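You operate a simulated robot arm through the tools that you are given. There is no shell and no other tool. Be economical: measure what you need, move in short steps, check, and stop when the job is done.

You are at the controls of a simulated robot arm. One attempt, no reset.

## Task
Bend-test the brown carrier's plate at stop 3.
Fine: set the bend stop before you pull the bend lever down to it; raise the lever again; leave the carrier docked.
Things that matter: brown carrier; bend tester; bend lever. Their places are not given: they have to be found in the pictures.

The check looks at the end state, three seconds after you hand in, the way a careful person would. Anything else that was tipped, shoved, dropped, spilled or broken makes it a failure.

## Robot
A 7-joint arm with a two-finger parallel gripper, fixed in place. Base frame: the origin is at the foot of the arm, x ahead of it, y to its left, z up; the work surface is at about z = 900. Lengths are in mm, angles in degrees, forces in N, time in s.
With the tool pointing down near the work surface it reaches from about 240 to 680 mm from the base axis. Its first joint turns from -66.0 to 66.0 degrees. Payload 2.4 kg.
The tool frame sits at the grasp point between the pads (the TCP): z along the fingers, y along the line on which they close. The tips reach 30 mm beyond it. The gripper opens to 94 mm. The fingers are 28 mm wide and 10 mm thick; the gripper's body (50 by 96 mm) begins 55 mm behind the TCP.
Orientation is told as [roll, pitch, yaw] about the base's x, y, z axes, in that order, counted from this pose: with the fingers straight down and closing along the base's y, the tool's x points along the base's -x, its y along +y and its z along -z.

## Interface
- The arm moves only by the tool step_arm. Its argument "motion" is a list of rows, each an object (a shift or turn left out is 0, a gripper value left out holds the last) with "translation": the shift along the base's x, y, z in units of 150 mm (1.0 is 150 mm), a list of three; "turn": the turn, a rotation vector about the base's x, y, z in units of 45 degrees (1.0 is 45 degrees), a list of three; "grip": the opening in per cent of the stroke, from 0 (shut) to 100 (fully open). In form: [{"translation": [tx, ty, tz], "turn": [wx, wy, wz], "grip": grip}, ...]. A call has 1 to 10 rows; each row is the pose to reach, as a shift and turn from the pose commanded when the call began. A call with a number of a shift or a turn outside -1 to 1 is refused whole. Each row takes 0.2 s and may step no farther than 50 mm and 8.6 degrees from the row before; otherwise, or with a gripper value out of range, the whole call is refused. Where a pose cannot be reached the arm comes as near as it can. A force on the tool above 90 N (or 10 N above the force at the start of the call, whichever is more), or a blocked arm, ends the call early, and 0.2 s more pass. The fingers move at their own pace (about 153 mm/s each) and stop on an object; they squeeze with about 38 N. The grip force told is the motor's: it shows also when the fingers shut on nothing. Time passes only in rows, and 0.2 s behind the last, so rows that repeat a pose let the fingers close. The reply holds the time, the measured pose of the TCP, the force on the tool along the base axes, the opening and the grip force, in the units named above and with some noise, and new pictures: "show" is both (left out), scene, wrist or none.
- Cameras (640 x 400 px; columns grow to the right, rows downward): "scene" is fixed at [43.2, 472.3, 1454.6]; the picture's right is [-0.74, -0.67, 0.00], its down [-0.30, 0.34, -0.89] and it looks along [0.60, -0.66, -0.45] (base axes); focal length 355 px, centre (320, 200). "wrist" rides on the gripper at [76, 14, -102] in the tool frame; the picture's right is [-0.18, 0.98, 0.00], its down [-0.75, -0.14, -0.64] and it looks along [-0.63, -0.12, 0.77] (tool axes); focal length 243 px, centre (320, 200).
- pixel_to_xyz(camera, pixels): for up to 12 pixels [column, row] of the newest picture of that camera ("zoom" is the newest enlarged one), the place [x, y, z] in the base frame of the surface seen there, good to about 3 mm. It takes no simulated time.
- enlarge(camera, box): a new picture of the part [left, top, right, bottom] of that camera's present view, enlarged. It takes no simulated time.
- finish_job(): hands the job in; it is judged then, once.

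Work in short steps. Measure before you move; look again where a grasp or a placing could have gone wrong, and mend it. You have 80 turns and 200 pictures in all, those below and enlarged ones among them. Open the gripper and draw the arm clear of the work before you hand the job in, unless the task says otherwise; then end with one line.

The tools are called after "Request:" as a command line: name --argument value ..., lists and objects as JSON in quotes. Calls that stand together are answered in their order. step_arm: Moves the arm, as the interface text tells. Its arguments: {"type":"object","properties":{"motion":{"type":"array","items":{"type":"object","properties":{"translation":{"type":"array","items":{"type":"number"}},"turn":{"type":"array","items":{"type":"number"}},"grip":{"type":"number"}}}},"show":{"type":"string","enum":["both","scene","wrist","none"]}},"required":["motion"]} The other tools are called the same way: pixel_to_xyz (camera, pixels) gives the place of the surface under pixels of a picture; enlarge (camera, box) takes an enlarged picture of a part of a camera's view; finish_job () hands the job in.

At the start:

```text
time_s: 0.0
position: [313.0, 111.7, 1313.2]
ee_rot: [0.1, -0.1, 0.0]
wrist_force: [-0.2, -0.6, -0.3]
width: 93.9
grip_force: 0.0
```

scene: 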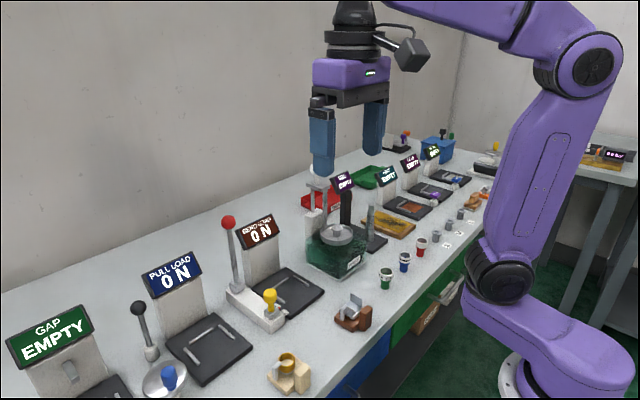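
wrist: 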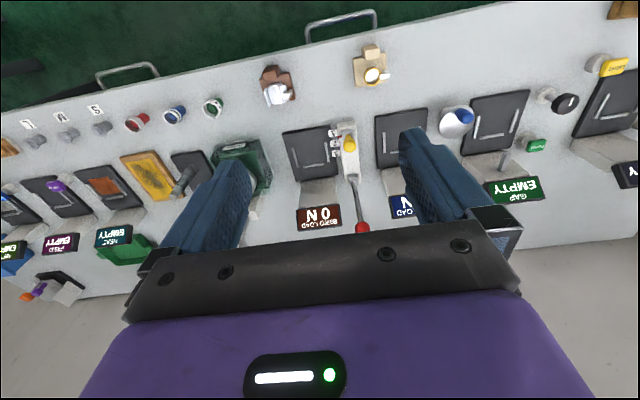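

The scene shows a "BEND LOAD" tester near (275,290) with a red-ball lever, and a brown carrier near (352,312). I enlarge both to see the details.

Request:
enlarge --camera "scene" --box '[200, 200, 400, 340]'

Request:
enlarge --camera "wrist" --box '[240, 40, 420, 240]'

Request:
enlarge --camera "scene" --box '[360, 120, 520, 240]'

```text
2.86 times, centred on (300, 270) of scene
```

zoom: 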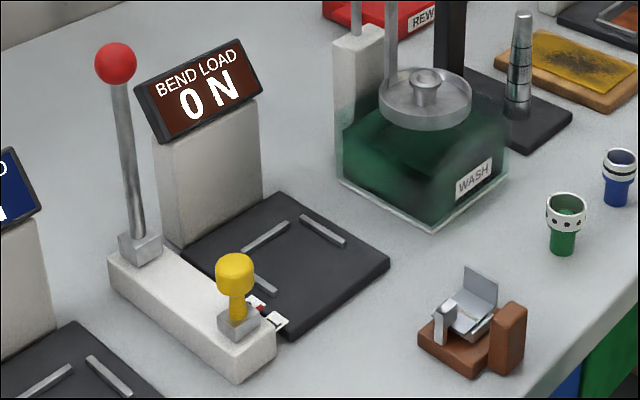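

```text
2.00 times, centred on (330, 140) of wrist
```

zoom: 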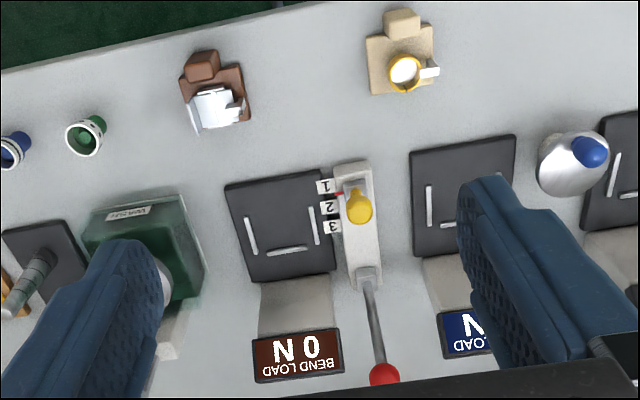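

```text
3.33 times, centred on (440, 180) of scene
```

zoom: 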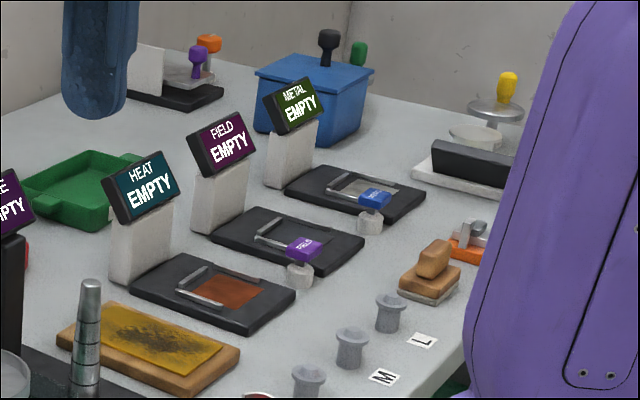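

Stops 1-2-3 lie along the white bar with a yellow slider knob and a red pointer. I measure the key points in the wrist and scene pictures.

Request:
enlarge --camera "wrist" --box '[240, 40, 420, 240]'

Request:
pixel_to_xyz --camera "zoom" --pixels '[[326, 187], [329, 207], [332, 227], [358, 210], [342, 195], [368, 275], [383, 374], [251, 236], [287, 250], [313, 225], [230, 187], [323, 172]]'

Request:
pixel_to_xyz --camera "zoom" --pixels '[[203, 66], [187, 85], [248, 118], [243, 68], [212, 107], [240, 110], [183, 65], [219, 60], [205, 78], [345, 165], [300, 205], [195, 130]]'

Request:
pixel_to_xyz --camera "scene" --pixels '[[228, 222], [270, 295], [271, 309], [237, 270], [247, 287], [367, 310], [357, 320], [337, 314], [361, 299], [341, 305], [373, 308], [240, 300]]'

```text
2.00 times, centred on (330, 140) of wrist
```

zoom: 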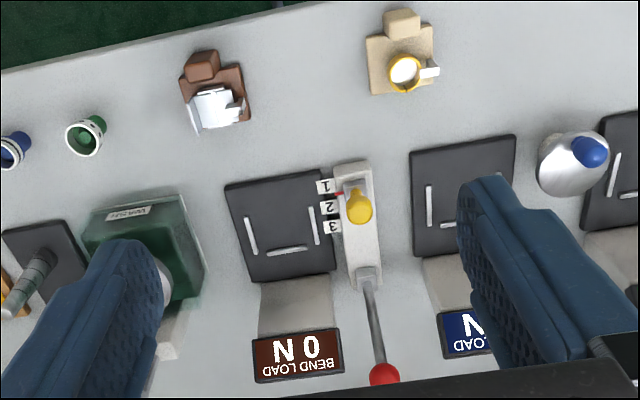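

```text
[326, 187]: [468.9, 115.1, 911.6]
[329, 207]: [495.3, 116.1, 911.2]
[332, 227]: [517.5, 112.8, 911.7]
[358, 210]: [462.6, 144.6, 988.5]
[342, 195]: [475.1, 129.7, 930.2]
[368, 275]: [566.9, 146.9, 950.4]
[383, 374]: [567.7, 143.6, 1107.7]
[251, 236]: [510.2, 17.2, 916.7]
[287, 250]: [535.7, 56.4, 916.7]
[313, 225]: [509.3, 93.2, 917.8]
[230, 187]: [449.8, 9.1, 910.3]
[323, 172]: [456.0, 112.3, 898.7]
```

```text
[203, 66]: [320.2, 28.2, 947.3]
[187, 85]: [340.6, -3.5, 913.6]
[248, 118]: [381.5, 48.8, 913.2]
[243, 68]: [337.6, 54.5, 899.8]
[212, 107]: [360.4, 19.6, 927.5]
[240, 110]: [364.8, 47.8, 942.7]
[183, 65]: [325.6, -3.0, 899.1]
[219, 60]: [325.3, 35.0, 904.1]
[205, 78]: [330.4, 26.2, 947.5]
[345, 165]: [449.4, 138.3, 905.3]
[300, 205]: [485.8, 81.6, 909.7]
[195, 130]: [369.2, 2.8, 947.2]
```

```text
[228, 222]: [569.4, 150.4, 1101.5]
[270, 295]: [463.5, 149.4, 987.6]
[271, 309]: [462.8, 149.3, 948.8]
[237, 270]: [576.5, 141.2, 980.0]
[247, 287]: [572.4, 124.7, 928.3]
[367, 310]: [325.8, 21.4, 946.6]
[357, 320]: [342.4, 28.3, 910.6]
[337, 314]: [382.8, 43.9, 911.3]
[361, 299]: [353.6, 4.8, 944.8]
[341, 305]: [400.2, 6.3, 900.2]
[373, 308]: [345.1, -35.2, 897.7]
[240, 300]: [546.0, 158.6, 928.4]
```

Next I lower the tool above the front area for a nearer view of the carrier and the slider.

Request:
step_arm --motion '[{"translation": [-0.05, -0.1, -0.25]}, {"translation": [-0.1, -0.2, -0.5]}, {"translation": [-0.15, -0.3, -0.75]}, {"translation": [-0.2, -0.35, -1.0]}]' --show "wrist"

```text
time_s: 1.0
position: [281.2, 58.7, 1161.5]
ee_rot: [0.1, 0.0, 0.0]
wrist_force: [-0.3, -0.7, 0.4]
width: 94.2
grip_force: 0.0
```

wrist: 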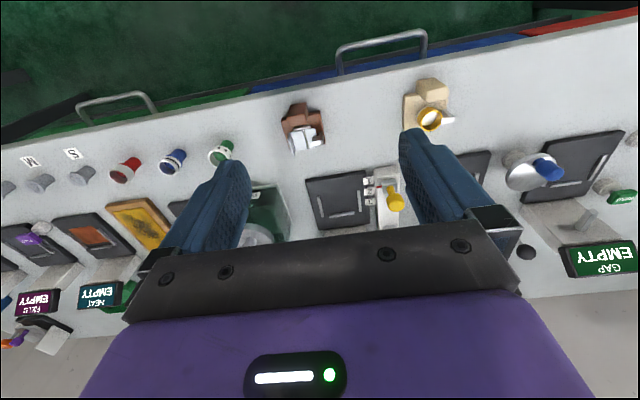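

The carrier shows at (303,128) and the slider at (390,200); I enlarge both.

Request:
enlarge --camera "wrist" --box '[340, 150, 420, 240]'

Request:
pixel_to_xyz --camera "wrist" --pixels '[[371, 182], [372, 190], [375, 200], [380, 185], [379, 189], [384, 175], [396, 203], [394, 178], [378, 222]]'

Request:
enlarge --camera "wrist" --box '[260, 90, 360, 170]'

```text
4.44 times, centred on (380, 195) of wrist
```

zoom: 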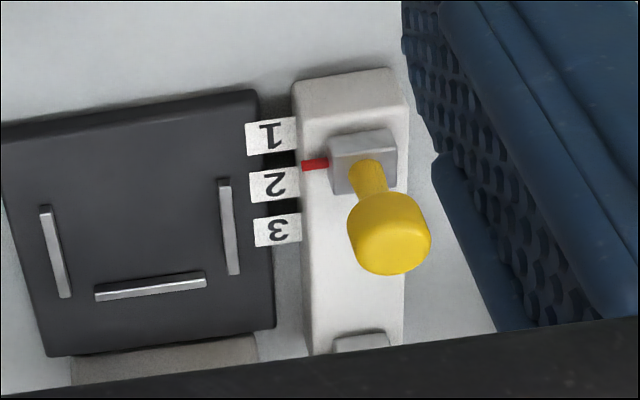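

```text
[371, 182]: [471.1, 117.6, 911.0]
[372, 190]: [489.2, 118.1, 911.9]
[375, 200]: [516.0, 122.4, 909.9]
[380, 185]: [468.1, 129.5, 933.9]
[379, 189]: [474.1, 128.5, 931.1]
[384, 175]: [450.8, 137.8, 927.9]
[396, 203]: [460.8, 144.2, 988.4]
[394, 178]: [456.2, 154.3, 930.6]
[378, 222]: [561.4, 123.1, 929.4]
```

```text
5.00 times, centred on (310, 130) of wrist
```

zoom: 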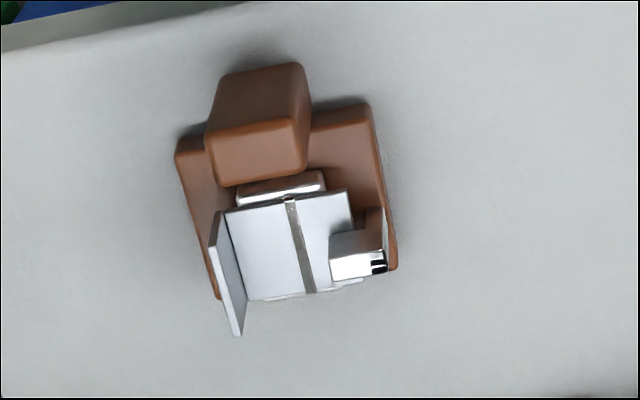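

I measure the carrier's handle and base corners in this zoom.

Request:
pixel_to_xyz --camera "zoom" --pixels '[[212, 130], [296, 120], [230, 80], [300, 70], [258, 100], [215, 180], [303, 168], [180, 145], [366, 108], [393, 262], [215, 245], [230, 328]]'

Request:
pixel_to_xyz --camera "zoom" --pixels '[[240, 290], [345, 195], [340, 270], [240, 200], [220, 290], [380, 262], [335, 240], [375, 235], [318, 178], [300, 215]]'

```text
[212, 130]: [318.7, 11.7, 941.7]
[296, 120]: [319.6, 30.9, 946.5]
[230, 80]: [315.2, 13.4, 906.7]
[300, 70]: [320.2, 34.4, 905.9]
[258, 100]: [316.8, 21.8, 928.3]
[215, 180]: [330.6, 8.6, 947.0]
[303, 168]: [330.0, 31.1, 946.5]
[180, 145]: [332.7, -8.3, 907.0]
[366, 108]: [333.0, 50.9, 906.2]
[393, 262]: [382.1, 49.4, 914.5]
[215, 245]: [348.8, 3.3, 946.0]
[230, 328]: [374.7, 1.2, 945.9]
```

```text
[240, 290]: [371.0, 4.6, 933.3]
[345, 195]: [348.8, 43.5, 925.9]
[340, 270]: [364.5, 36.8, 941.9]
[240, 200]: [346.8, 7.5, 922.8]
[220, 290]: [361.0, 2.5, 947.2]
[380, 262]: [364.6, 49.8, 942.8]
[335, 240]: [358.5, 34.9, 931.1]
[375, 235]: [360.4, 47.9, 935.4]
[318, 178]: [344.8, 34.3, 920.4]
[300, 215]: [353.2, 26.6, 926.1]
```

The carrier is aligned with the base axes, with its handle at about (324, 21.5). I now measure the knob, slider and dock rails more finely.

Request:
enlarge --camera "wrist" --box '[340, 150, 420, 240]'

Request:
pixel_to_xyz --camera "zoom" --pixels '[[352, 225], [425, 225], [385, 200], [395, 240], [390, 268], [360, 180], [330, 150], [395, 145], [335, 190], [392, 185], [315, 165], [268, 137]]'

Request:
pixel_to_xyz --camera "zoom" --pixels '[[275, 185], [278, 230], [46, 208], [65, 294], [224, 182], [234, 270], [98, 290], [203, 277], [150, 282], [10, 140], [250, 95], [140, 200]]'

```text
4.44 times, centred on (380, 195) of wrist
```

zoom: 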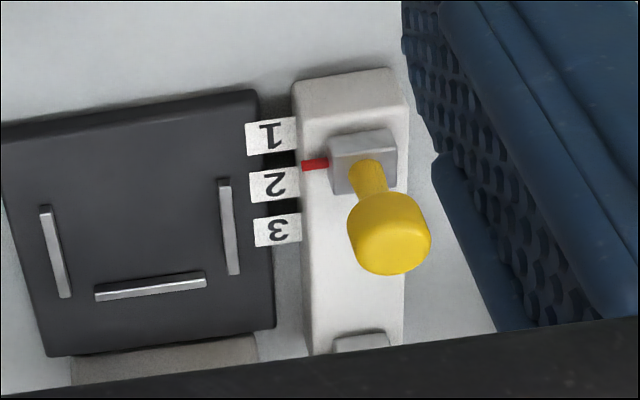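

```text
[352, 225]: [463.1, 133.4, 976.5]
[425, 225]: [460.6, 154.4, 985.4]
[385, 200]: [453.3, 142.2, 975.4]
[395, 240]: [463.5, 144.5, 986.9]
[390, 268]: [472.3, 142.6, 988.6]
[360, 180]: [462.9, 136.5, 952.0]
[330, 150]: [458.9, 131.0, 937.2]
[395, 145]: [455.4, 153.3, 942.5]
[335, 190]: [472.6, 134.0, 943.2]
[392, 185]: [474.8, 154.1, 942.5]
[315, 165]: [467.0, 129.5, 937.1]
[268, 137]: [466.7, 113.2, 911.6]
```

```text
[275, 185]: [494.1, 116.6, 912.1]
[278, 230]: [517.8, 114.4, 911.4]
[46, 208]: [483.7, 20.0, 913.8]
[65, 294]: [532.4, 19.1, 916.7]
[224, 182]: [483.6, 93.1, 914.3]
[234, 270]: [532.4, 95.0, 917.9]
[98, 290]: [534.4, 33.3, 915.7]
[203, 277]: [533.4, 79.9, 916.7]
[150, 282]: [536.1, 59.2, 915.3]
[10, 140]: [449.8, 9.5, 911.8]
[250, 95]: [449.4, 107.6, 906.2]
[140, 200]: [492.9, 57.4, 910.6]
```

The pointer is at stop 1 (x≈467) and label 3 is at x≈518, so the slider needs about +51 mm in x. I approach the knob tilted by 20° so that the hand stays clear of the lever.

Request:
step_arm --motion '[{"translation": [0.2, 0.114, -0.095], "turn": [0, -0.09, 0], "grip": 50}, {"translation": [0.4, 0.228, -0.19], "turn": [0, -0.18, 0]}, {"translation": [0.6, 0.342, -0.285], "turn": [0, -0.27, 0]}, {"translation": [0.8, 0.456, -0.38], "turn": [0, -0.36, 0]}, {"translation": [0.993, 0.569, -0.477], "turn": [0, -0.444, 0]}, {"translation": [0.993, 0.569, -0.477], "turn": [0, -0.444, 0]}]'

```text
time_s: 2.4
position: [432.3, 146.0, 1090.2]
ee_rot: [0.1, -20.1, 0.0]
wrist_force: [-0.4, 0.4, -0.6]
width: 46.9
grip_force: 0.1
```

scene: 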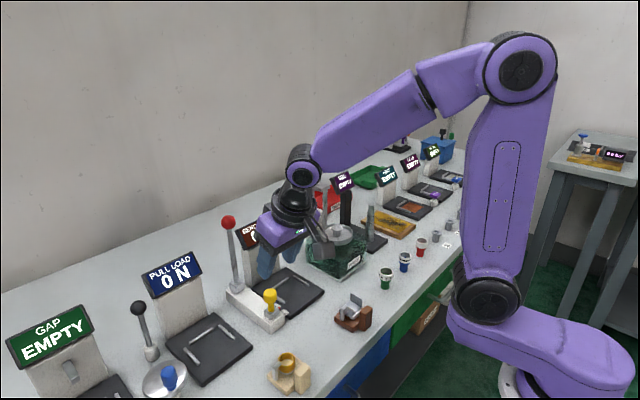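
wrist: 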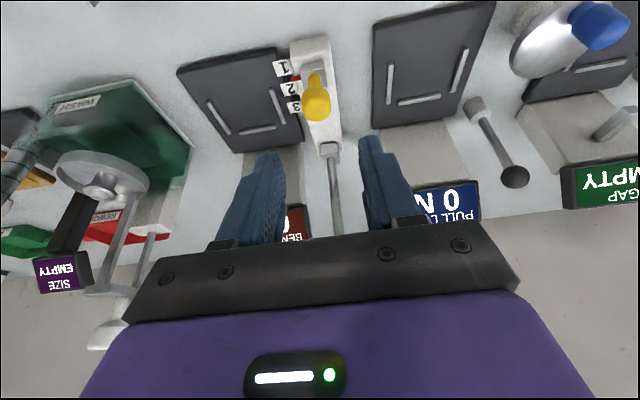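

The tool is behind and above the knob and the lever is clear. I go down around the knob.

Request:
step_arm --motion '[{"translation": [0.07, -0.01, -0.24]}, {"translation": [0.14, -0.013, -0.48]}, {"translation": [0.215, -0.013, -0.707]}, {"translation": [0.215, -0.013, -0.707]}]'

```text
time_s: 3.4
position: [463.2, 143.1, 984.8]
ee_rot: [0.2, -20.0, 0.0]
wrist_force: [-0.2, 0.2, -0.3]
width: 47.1
grip_force: 0.0
```

scene: 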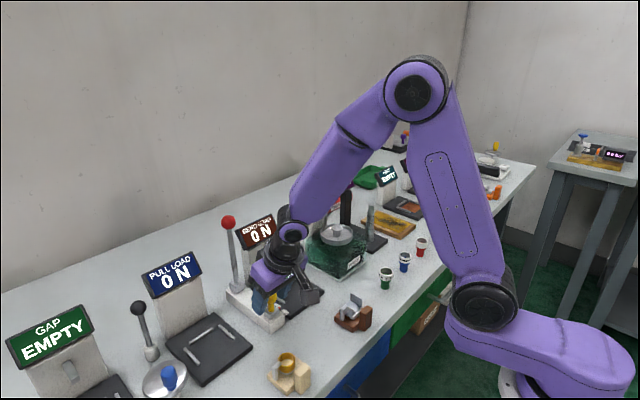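
wrist: 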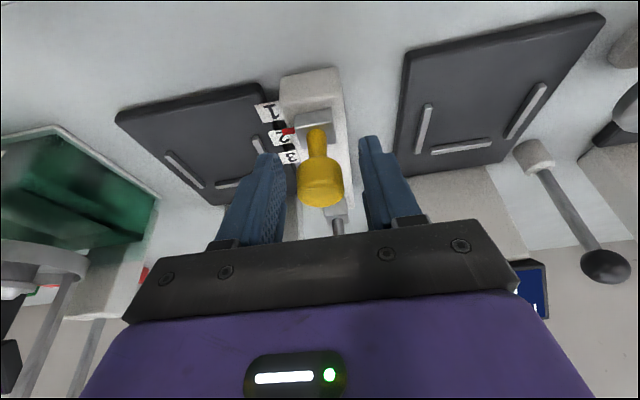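

The knob sits between the fingers at (320,180). I close on it.

Request:
step_arm --motion '[{"grip": 0}, {"grip": 0}, {"grip": 0}]' --show "wrist"

```text
time_s: 4.2
position: [462.2, 143.0, 985.4]
ee_rot: [0.1, -20.0, -0.1]
wrist_force: [0.6, -0.8, -5.1]
width: 24.8
grip_force: 45.0
```

wrist: 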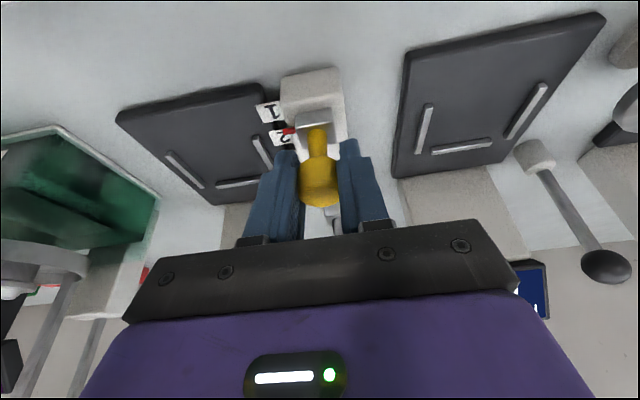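

The knob is held (width 24.8). I slide it 51 mm along +x in small steps.

Request:
step_arm --motion '[{"translation": [0.07, 0, 0]}, {"translation": [0.14, 0, 0]}, {"translation": [0.21, 0, 0]}, {"translation": [0.28, 0, 0]}, {"translation": [0.34, 0, 0]}, {"translation": [0.34, 0, 0]}]'

```text
time_s: 5.6
position: [513.4, 143.3, 985.0]
ee_rot: [0.1, -20.0, 0.0]
wrist_force: [-12.5, -1.7, 13.6]
width: 24.6
grip_force: 44.9
```

scene: 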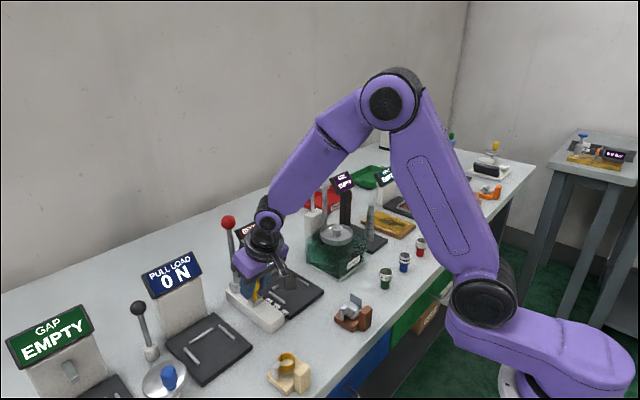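
wrist: 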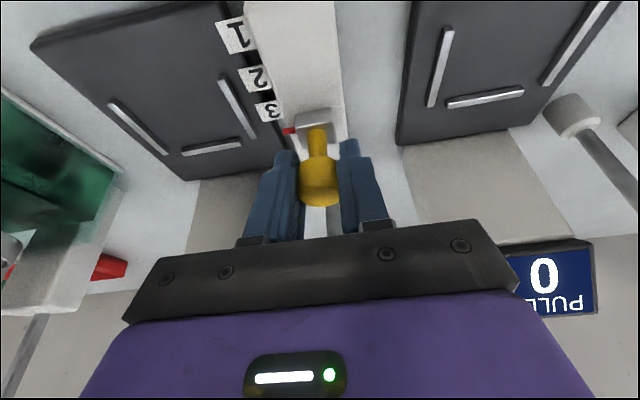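

I check the red pointer against label 3.

Request:
enlarge --camera "wrist" --box '[200, 10, 360, 150]'

Request:
pixel_to_xyz --camera "wrist" --pixels '[[289, 131], [285, 131], [268, 111], [256, 78], [236, 34], [299, 113], [328, 111]]'

```text
2.86 times, centred on (280, 80) of wrist
```

zoom: 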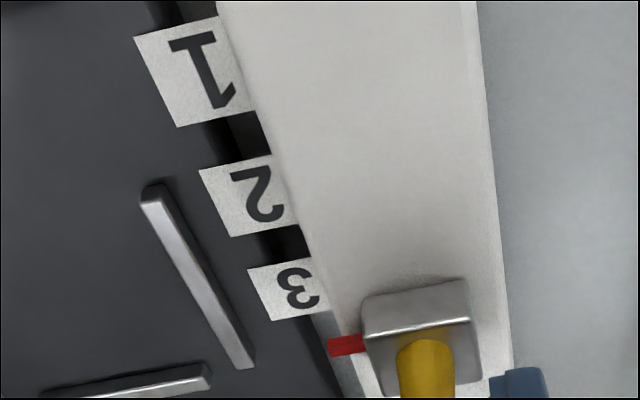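

```text
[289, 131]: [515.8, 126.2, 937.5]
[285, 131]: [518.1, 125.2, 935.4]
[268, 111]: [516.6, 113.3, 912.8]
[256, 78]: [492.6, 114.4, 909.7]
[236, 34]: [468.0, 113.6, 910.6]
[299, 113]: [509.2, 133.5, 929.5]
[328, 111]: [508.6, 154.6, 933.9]
```

The pointer's x (≈517) matches label 3 (516.6). I release and draw back along the tool axis.

Request:
step_arm --motion '[{"grip": 50}, {"grip": 50}, {"translation": [-0.08, 0, 0.22]}, {"translation": [-0.16, 0, 0.44]}, {"translation": [-0.24, 0, 0.66]}, {"translation": [-0.32, 0, 0.88]}, {"translation": [-0.5, 0, 0.96]}]'

```text
time_s: 7.2
position: [439.4, 143.4, 1129.5]
ee_rot: [0.1, -19.9, 0.0]
wrist_force: [1.2, -0.8, 0.0]
width: 47.1
grip_force: 0.0
```

scene: 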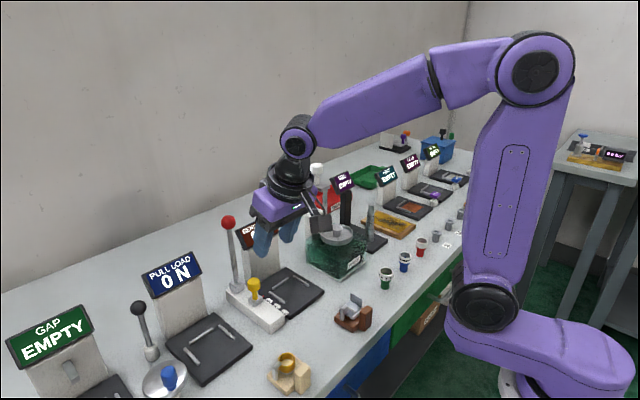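
wrist: 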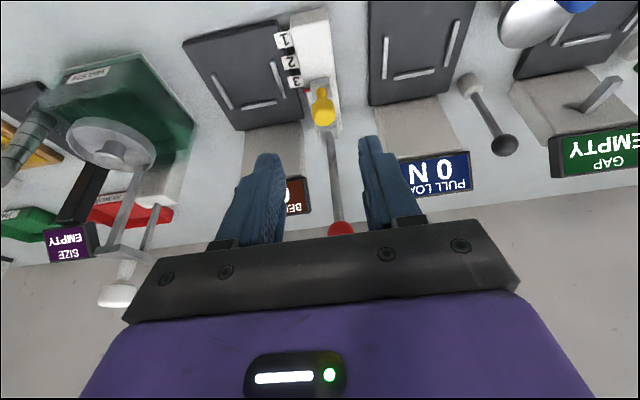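

The slider stayed put. I go above the carrier's handle with the tool straight down again.

Request:
step_arm --motion '[{"translation": [-0.16, -0.163, -0.06], "turn": [0, 0.09, 0]}, {"translation": [-0.32, -0.326, -0.15], "turn": [0, 0.18, 0]}, {"translation": [-0.48, -0.489, -0.28], "turn": [0, 0.27, 0]}, {"translation": [-0.64, -0.652, -0.42], "turn": [0, 0.36, 0]}, {"translation": [-0.769, -0.813, -0.55], "turn": [0, 0.444, 0]}, {"translation": [-0.769, -0.813, -0.55], "turn": [0, 0.444, 0]}]'

Request:
enlarge --camera "wrist" --box '[200, 40, 440, 190]'

```text
time_s: 8.6
position: [324.9, 19.4, 1046.1]
ee_rot: [0.1, 0.1, 0.0]
wrist_force: [0.2, 0.1, -0.5]
width: 46.7
grip_force: 0.1
```

scene: 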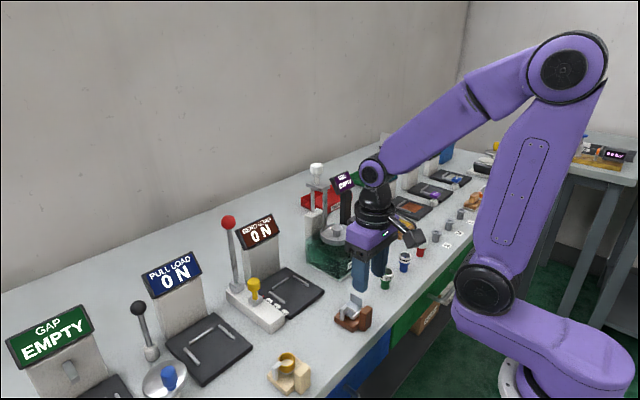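
wrist: 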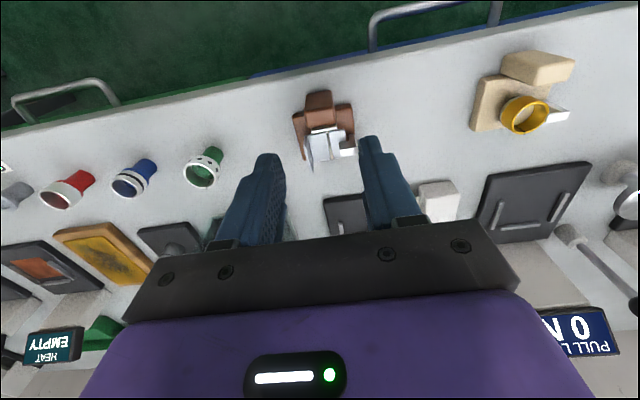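

```text
2.67 times, centred on (320, 115) of wrist
```

zoom: 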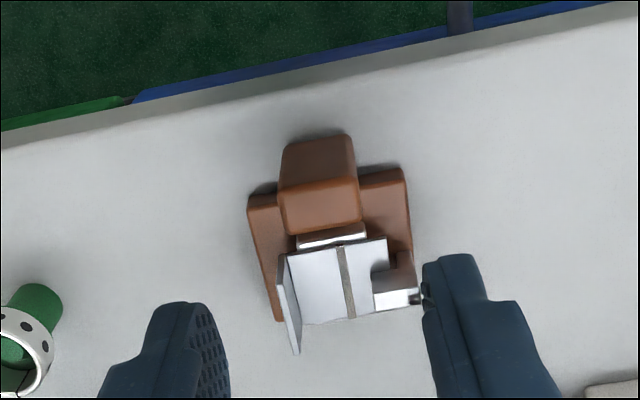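

I check the handle position in this closer view.

Request:
pixel_to_xyz --camera "zoom" --pixels '[[287, 186], [355, 180], [287, 230], [360, 222], [320, 205], [250, 205], [402, 172], [410, 245], [276, 318], [415, 303], [292, 262], [330, 238]]'

```text
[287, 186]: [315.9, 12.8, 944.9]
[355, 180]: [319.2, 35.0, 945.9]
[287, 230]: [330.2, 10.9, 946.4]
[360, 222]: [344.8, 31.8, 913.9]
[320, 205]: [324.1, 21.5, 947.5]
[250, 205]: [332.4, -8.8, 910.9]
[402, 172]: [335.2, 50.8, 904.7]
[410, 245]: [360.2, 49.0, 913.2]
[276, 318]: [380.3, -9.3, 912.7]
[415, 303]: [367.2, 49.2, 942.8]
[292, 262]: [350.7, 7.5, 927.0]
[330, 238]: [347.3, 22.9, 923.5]
```

The handle centre is confirmed at (324, 21.5). I descend to z≈949, tips just above the base, and close.

Request:
step_arm --motion '[{"translation": [-0.006, 0.014, -0.2]}, {"translation": [-0.006, 0.014, -0.4]}, {"translation": [-0.006, 0.014, -0.55]}, {"translation": [-0.006, 0.014, -0.645]}, {"translation": [-0.006, 0.014, -0.645]}, {"translation": [-0.006, 0.014, -0.645], "grip": 0}, {"translation": [-0.006, 0.014, -0.645], "grip": 0}, {"translation": [-0.006, 0.014, -0.645], "grip": 0}]'

```text
time_s: 10.4
position: [323.9, 23.4, 948.1]
ee_rot: [0.1, -0.1, 0.0]
wrist_force: [-0.4, 0.9, 0.0]
width: 25.6
grip_force: 37.5
```

scene: 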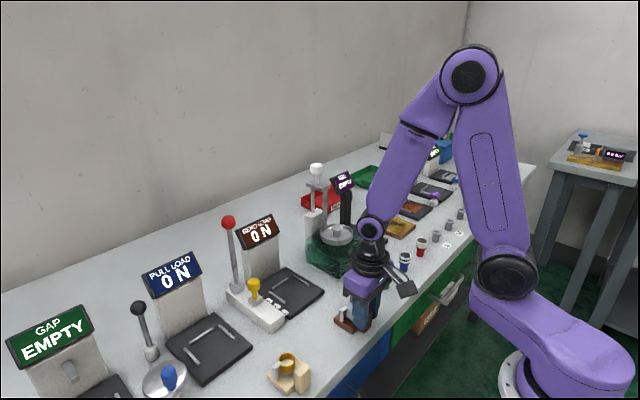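
wrist: 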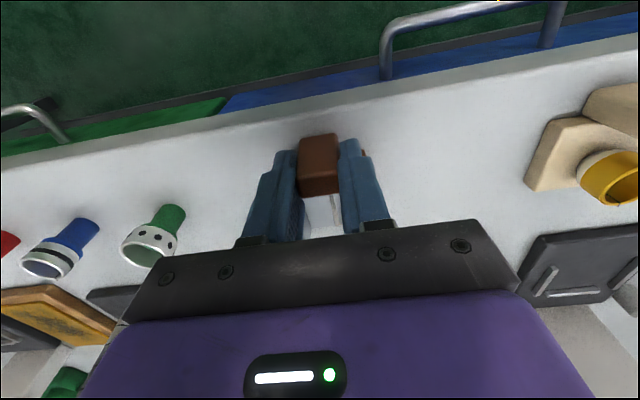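

The handle is held (width 25.6). I lift, check, and carry it above the dock pad, aiming for the rail centre at y≈57.

Request:
step_arm --motion '[{"translation": [0, 0, 0.15]}, {"translation": [0, 0, 0.36]}, {"translation": [0.2, 0.06, 0.36]}, {"translation": [0.4, 0.12, 0.36]}, {"translation": [0.6, 0.18, 0.36]}, {"translation": [0.8, 0.24, 0.36]}, {"translation": [0.96, 0.24, 0.36]}, {"translation": [0.96, 0.24, 0.36]}]'

Request:
enlarge --camera "scene" --box '[220, 220, 360, 340]'

```text
time_s: 12.2
position: [469.3, 58.4, 1002.3]
ee_rot: [0.1, 0.0, 0.0]
wrist_force: [-0.1, 0.3, -1.3]
width: 25.9
grip_force: 38.6
```

scene: 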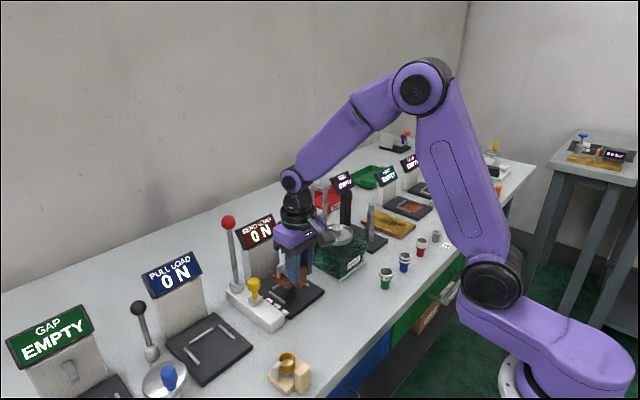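
wrist: 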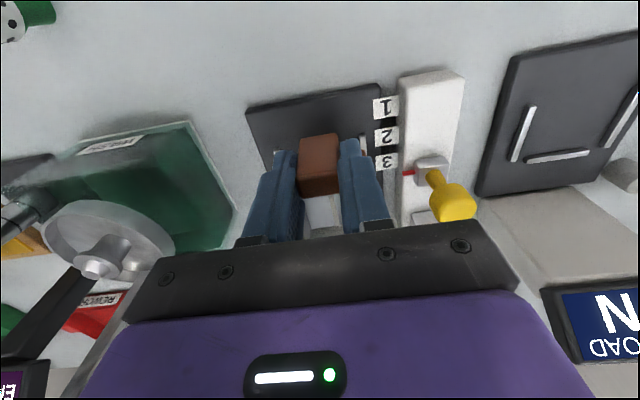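

```text
3.33 times, centred on (290, 280) of scene
```

zoom: 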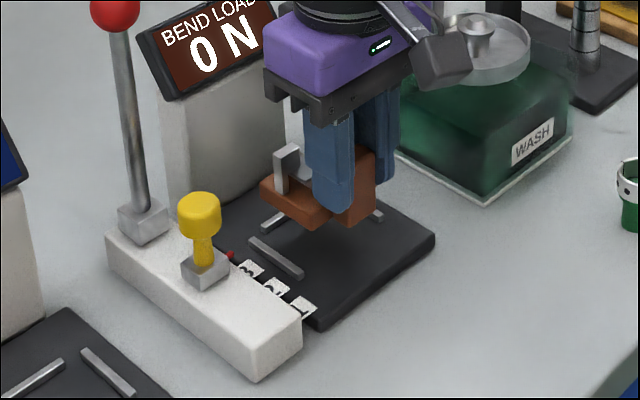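

The carrier hangs level above the pad. I measure its base corners against the rails.

Request:
pixel_to_xyz --camera "zoom" --pixels '[[266, 188], [310, 218], [318, 205], [288, 175], [272, 222], [262, 228], [275, 258], [252, 242], [300, 274], [365, 200], [378, 216], [272, 182]]'

```text
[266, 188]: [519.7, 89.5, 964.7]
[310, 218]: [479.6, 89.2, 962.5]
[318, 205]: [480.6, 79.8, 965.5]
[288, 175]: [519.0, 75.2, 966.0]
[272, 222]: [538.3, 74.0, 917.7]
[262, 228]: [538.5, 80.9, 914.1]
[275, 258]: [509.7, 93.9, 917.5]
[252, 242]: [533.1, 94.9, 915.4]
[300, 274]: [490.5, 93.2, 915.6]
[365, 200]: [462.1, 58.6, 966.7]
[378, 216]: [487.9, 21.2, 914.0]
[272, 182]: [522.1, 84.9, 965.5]
```

The base spans y≈29–89 and the rails' inner faces are at ≈22/92, so I nudge −2 mm in y and +3 mm in x, then lower to just above the pad.

Request:
step_arm --motion '[{"translation": [0.018, -0.013, -0.1]}, {"translation": [0.018, -0.013, -0.2]}, {"translation": [0.018, -0.013, -0.25]}, {"translation": [0.018, -0.013, -0.25]}]'

Request:
enlarge --camera "scene" --box '[240, 240, 340, 320]'

```text
time_s: 13.2
position: [469.2, 58.0, 965.0]
ee_rot: [0.2, 0.0, 0.0]
wrist_force: [0.3, -0.2, -1.4]
width: 25.7
grip_force: 37.8
```

scene: 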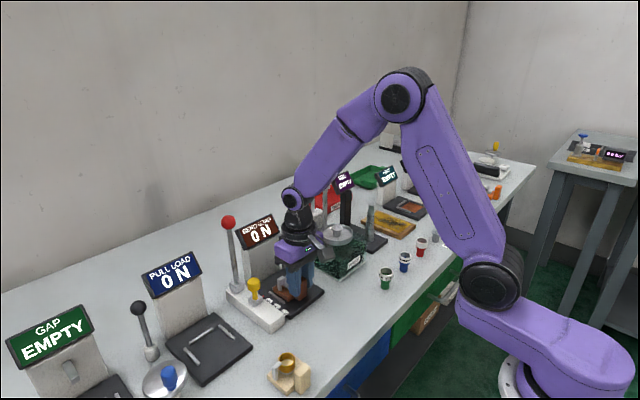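
wrist: 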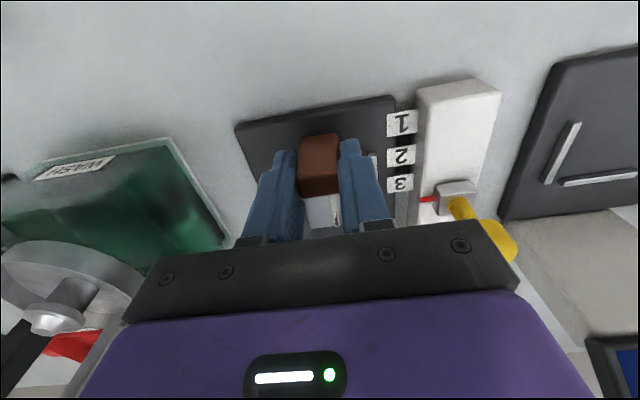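

```text
5.00 times, centred on (290, 280) of scene
```

zoom: 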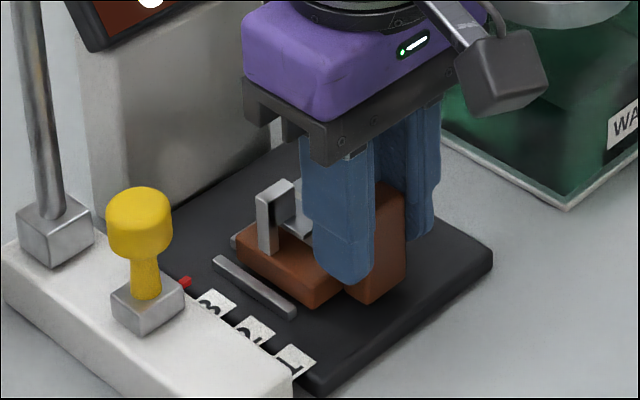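

I measure the base edges here before setting it down.

Request:
pixel_to_xyz --camera "zoom" --pixels '[[240, 250], [250, 262], [300, 293], [325, 308], [255, 234], [318, 285], [240, 264], [290, 310], [232, 242], [265, 240]]'

```text
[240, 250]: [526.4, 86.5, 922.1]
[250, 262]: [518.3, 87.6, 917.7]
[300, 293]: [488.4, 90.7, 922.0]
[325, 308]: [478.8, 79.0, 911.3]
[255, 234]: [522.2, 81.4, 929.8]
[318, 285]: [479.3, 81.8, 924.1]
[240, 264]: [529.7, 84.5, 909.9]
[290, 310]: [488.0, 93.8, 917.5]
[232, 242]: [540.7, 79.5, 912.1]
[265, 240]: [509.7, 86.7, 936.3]
```

There is about 5 mm left to the back rail. I lower onto the pad, then push gently toward the back rail while watching the force.

Request:
step_arm --motion '[{"translation": [0, 0, -0.02]}, {"translation": [0, 0, -0.034]}, {"translation": [0, 0, -0.034]}]' --show "none"

Request:
step_arm --motion '[{"translation": [0.013, 0, 0]}, {"translation": [0.026, 0, 0]}, {"translation": [0.033, 0, 0]}]'

Request:
enlarge --camera "scene" --box '[240, 240, 340, 320]'

```text
time_s: 14.0
position: [471.0, 58.1, 960.9]
ee_rot: [0.1, -0.1, 0.0]
wrist_force: [0.8, 0.1, 2.0]
width: 25.4
grip_force: 38.3
```

```text
time_s: 14.8
position: [474.8, 58.3, 961.2]
ee_rot: [0.1, 0.1, 0.0]
wrist_force: [-1.0, -0.4, -0.5]
width: 25.6
grip_force: 37.5
```

scene: 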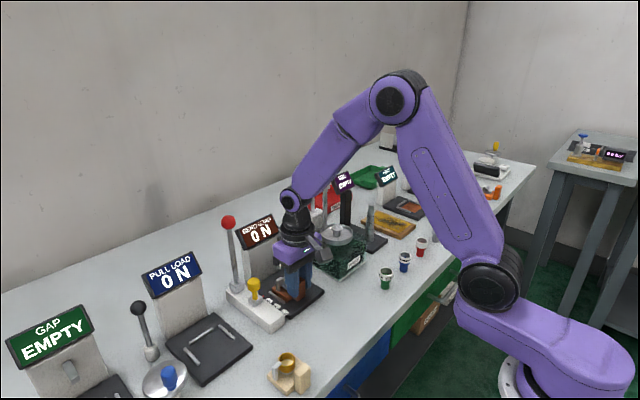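
wrist: 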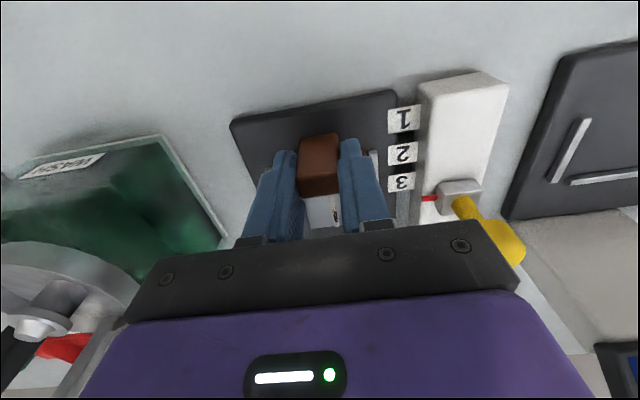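

```text
5.00 times, centred on (290, 280) of scene
```

zoom: 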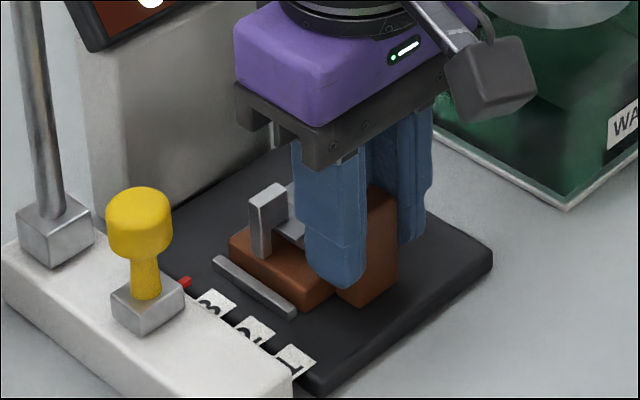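

No contact yet. I lower 2 mm more and push another few millimetres.

Request:
step_arm --motion '[{"translation": [0, 0, -0.013]}, {"translation": [0, 0, -0.016]}, {"translation": [0, 0, -0.016]}]' --show "none"

Request:
step_arm --motion '[{"translation": [0.007, 0, 0]}, {"translation": [0.014, 0, 0]}, {"translation": [0.014, 0, 0]}]' --show "none"

```text
time_s: 15.6
position: [475.5, 57.8, 958.6]
ee_rot: [0.3, -0.2, 0.1]
wrist_force: [-5.7, -3.1, 27.6]
width: 25.8
grip_force: 38.0
```

```text
time_s: 16.4
position: [476.5, 57.6, 959.1]
ee_rot: [0.1, 0.0, -0.1]
wrist_force: [-8.3, 1.0, 21.9]
width: 25.5
grip_force: 37.5
```

The carrier is on the pad and pressing lightly against the back rail. I release and rise straight up.

Request:
step_arm --motion '[{"grip": 45}, {"grip": 45}, {"translation": [0, 0, 0.2], "grip": 45}, {"translation": [0, 0, 0.5]}, {"translation": [-0.2, 0, 0.8]}, {"translation": [-0.45, 0, 0.95]}, {"translation": [-0.7, 0, 1.0]}, {"translation": [-0.7, 0, 1.0]}]'

Request:
enlarge --camera "scene" --box '[220, 205, 340, 325]'

Request:
enlarge --camera "wrist" --box '[240, 80, 460, 230]'

```text
refused: row 5 steps farther than a row can; nothing moved
```

```text
3.33 times, centred on (280, 265) of scene
```

zoom: 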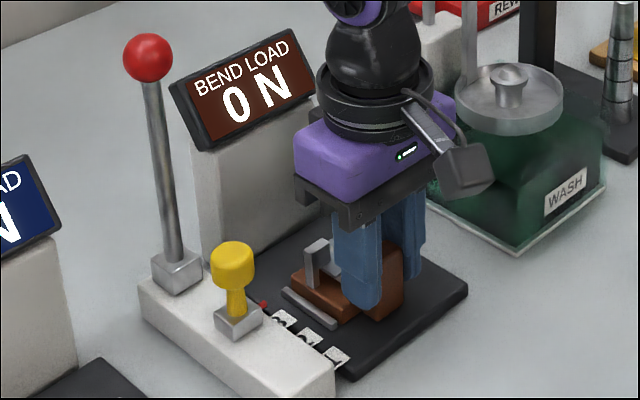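

```text
2.67 times, centred on (350, 155) of wrist
```

zoom: 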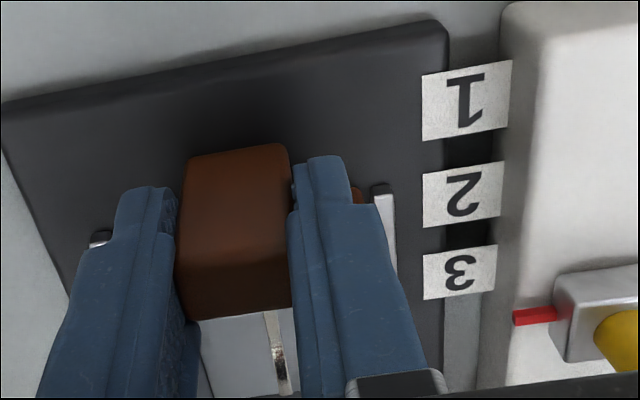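

That call was refused for a step too long; I repeat with shorter steps.

Request:
step_arm --motion '[{"grip": 45}, {"grip": 45}, {"translation": [0, 0, 0.2]}, {"translation": [0, 0, 0.5]}, {"translation": [-0.1, 0, 0.8]}, {"translation": [-0.35, 0, 0.95]}, {"translation": [-0.65, 0, 1.0]}, {"translation": [-0.65, 0, 1.0]}]'

Request:
enlarge --camera "scene" --box '[220, 205, 340, 325]'

Request:
enlarge --camera "wrist" --box '[240, 80, 460, 230]'

```text
time_s: 18.2
position: [377.3, 56.1, 1109.4]
ee_rot: [0.1, 0.0, 0.0]
wrist_force: [-0.8, -1.2, 0.7]
width: 42.4
grip_force: 0.1
```

scene: 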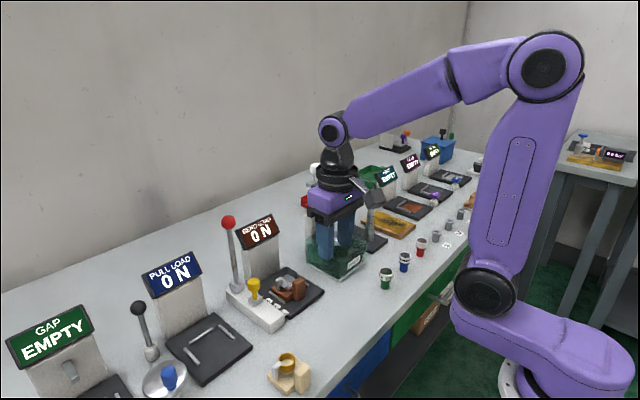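
wrist: 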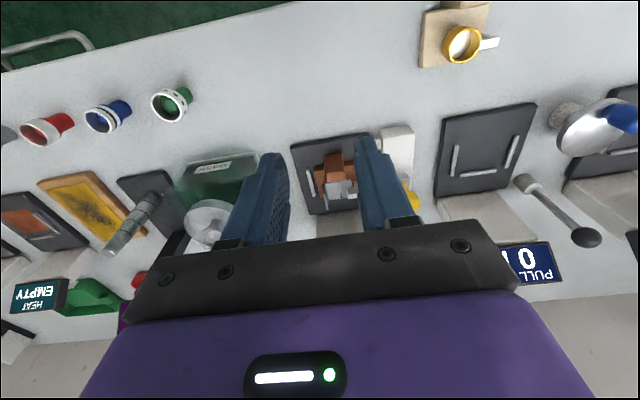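

```text
3.33 times, centred on (280, 265) of scene
```

zoom: 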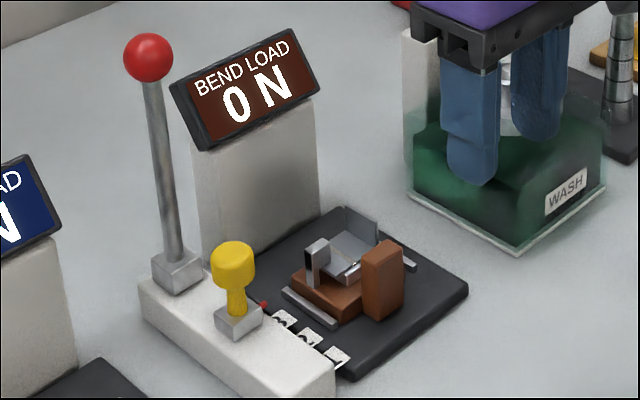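

```text
2.67 times, centred on (350, 155) of wrist
```

zoom: 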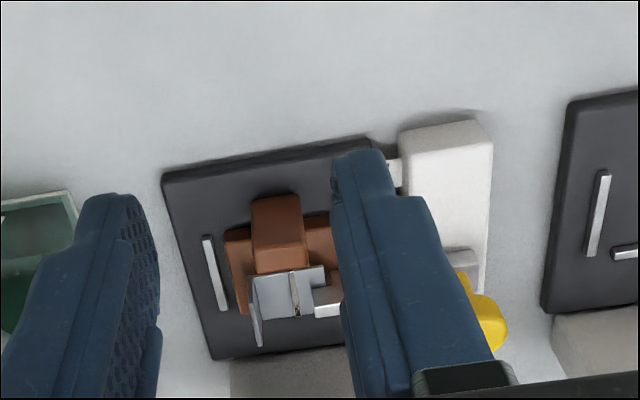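

The carrier sits docked between the rails and the slider is at 3. Now I move up near the lever ball (centre est. (576,144,1098)), tilted 20°, to look and measure.

Request:
step_arm --motion '[{"translation": [0.1, 0.1, 0.15], "turn": [0, -0.09, 0], "grip": 60}, {"translation": [0.3, 0.23, 0.3], "turn": [0, -0.18, 0]}, {"translation": [0.5, 0.36, 0.42], "turn": [0, -0.27, 0]}, {"translation": [0.68, 0.48, 0.54], "turn": [0, -0.36, 0]}, {"translation": [0.8, 0.587, 0.6], "turn": [0, -0.444, 0]}, {"translation": [0.8, 0.587, 0.6], "turn": [0, -0.444, 0]}]'

Request:
enlarge --camera "scene" --box '[200, 200, 340, 340]'

Request:
pixel_to_xyz --camera "zoom" --pixels '[[127, 100], [105, 100], [150, 100], [127, 78], [127, 122], [137, 160], [148, 240], [155, 290], [150, 280]]'

```text
time_s: 19.6
position: [498.9, 146.4, 1198.0]
ee_rot: [0.1, -20.0, -0.1]
wrist_force: [0.0, 0.1, -0.3]
width: 56.3
grip_force: 0.1
```

scene: 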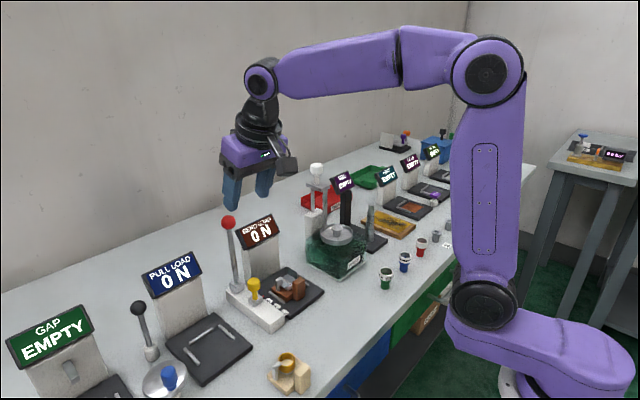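
wrist: 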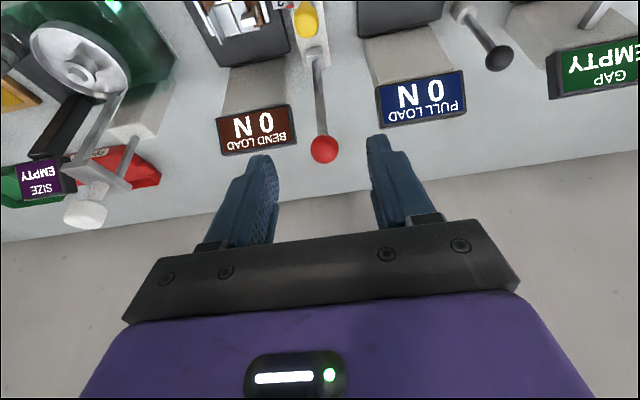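

```text
2.86 times, centred on (270, 270) of scene
```

zoom: 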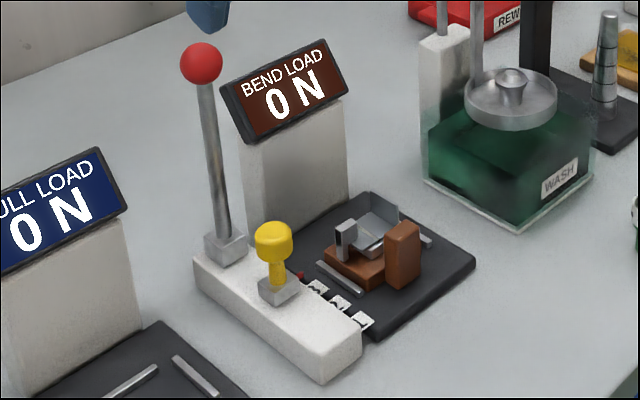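

```text
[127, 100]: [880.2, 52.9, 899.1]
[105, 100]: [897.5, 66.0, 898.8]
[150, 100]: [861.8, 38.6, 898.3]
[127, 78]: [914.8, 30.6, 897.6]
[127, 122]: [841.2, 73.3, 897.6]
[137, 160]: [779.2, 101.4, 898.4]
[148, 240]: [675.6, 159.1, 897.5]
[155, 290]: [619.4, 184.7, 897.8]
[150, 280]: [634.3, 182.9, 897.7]
```

I measured before seeing the zoom; now I use correct pixels for the ball at (201,63) in this zoom, the rod, and the sign.

Request:
pixel_to_xyz --camera "zoom" --pixels '[[201, 63], [183, 63], [219, 63], [201, 46], [201, 80], [208, 110], [222, 225], [225, 245], [324, 42], [225, 90], [97, 150], [265, 230]]'

Request:
pixel_to_xyz --camera "wrist" --pixels '[[323, 149], [312, 149], [335, 149], [323, 139], [323, 160], [316, 70], [321, 110], [285, 106], [292, 147], [377, 90], [384, 126]]'

```text
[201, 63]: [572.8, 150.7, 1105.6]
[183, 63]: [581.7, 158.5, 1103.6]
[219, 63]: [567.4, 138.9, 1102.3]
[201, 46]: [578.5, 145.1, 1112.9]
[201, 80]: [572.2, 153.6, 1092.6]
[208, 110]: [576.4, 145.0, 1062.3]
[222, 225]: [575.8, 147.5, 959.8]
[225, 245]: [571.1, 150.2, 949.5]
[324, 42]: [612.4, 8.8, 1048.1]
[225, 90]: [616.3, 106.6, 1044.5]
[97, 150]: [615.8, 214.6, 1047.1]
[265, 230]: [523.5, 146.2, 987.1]
```

```text
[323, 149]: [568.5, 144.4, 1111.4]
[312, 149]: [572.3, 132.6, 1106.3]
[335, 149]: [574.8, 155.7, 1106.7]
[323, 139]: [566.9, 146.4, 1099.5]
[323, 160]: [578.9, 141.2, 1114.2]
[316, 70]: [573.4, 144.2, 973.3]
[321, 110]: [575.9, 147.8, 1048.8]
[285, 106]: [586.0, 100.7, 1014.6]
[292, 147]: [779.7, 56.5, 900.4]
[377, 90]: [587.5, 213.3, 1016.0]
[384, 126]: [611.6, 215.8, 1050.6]
```

The ball centre is about (578,144.5,1101), with pivot near z≈950. I move the open fingers around the ball.

Request:
step_arm --motion '[{"translation": [0.2, -0.013, -0.1]}, {"translation": [0.36, -0.013, -0.28]}, {"translation": [0.46, -0.013, -0.48]}, {"translation": [0.527, -0.013, -0.633]}, {"translation": [0.527, -0.013, -0.633]}]'

```text
time_s: 20.8
position: [578.6, 143.1, 1102.5]
ee_rot: [0.1, -20.0, -0.1]
wrist_force: [0.6, -0.4, 0.4]
width: 56.6
grip_force: 0.0
```

scene: 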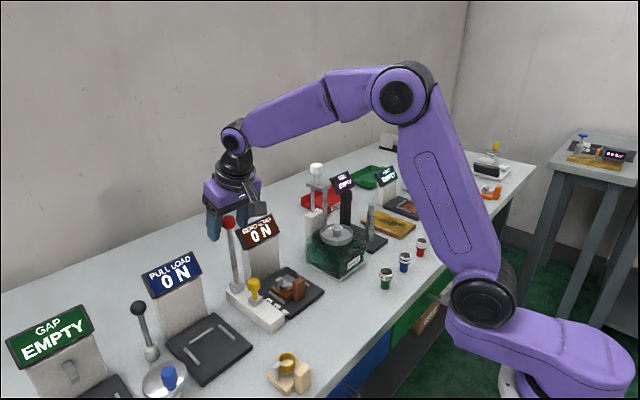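
wrist: 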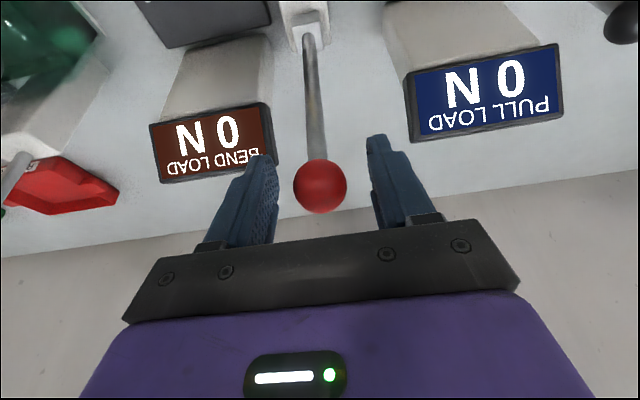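

The ball is centred between the fingers. I close and start the arc downward in 5° steps to 20°.

Request:
step_arm --motion '[{"grip": 0}, {"grip": 0}, {"grip": 0}, {"translation": [-0.088, 0, -0.004]}, {"translation": [-0.176, 0, -0.015]}, {"translation": [-0.262, 0, -0.035]}, {"translation": [-0.347, 0, -0.061]}, {"translation": [-0.347, 0, -0.061]}]'

```text
time_s: 22.6
position: [526.5, 143.2, 1095.4]
ee_rot: [0.1, -20.2, -0.2]
wrist_force: [3.0, -4.8, 17.6]
width: 29.4
grip_force: 45.3
```

scene: 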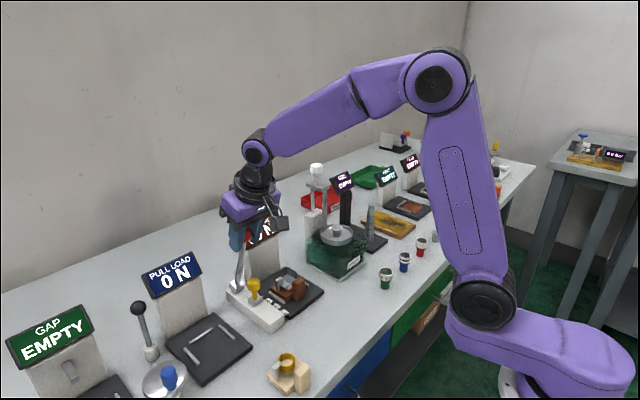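
wrist: 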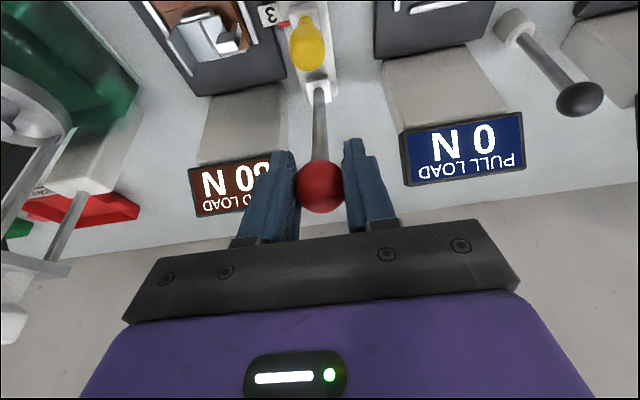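

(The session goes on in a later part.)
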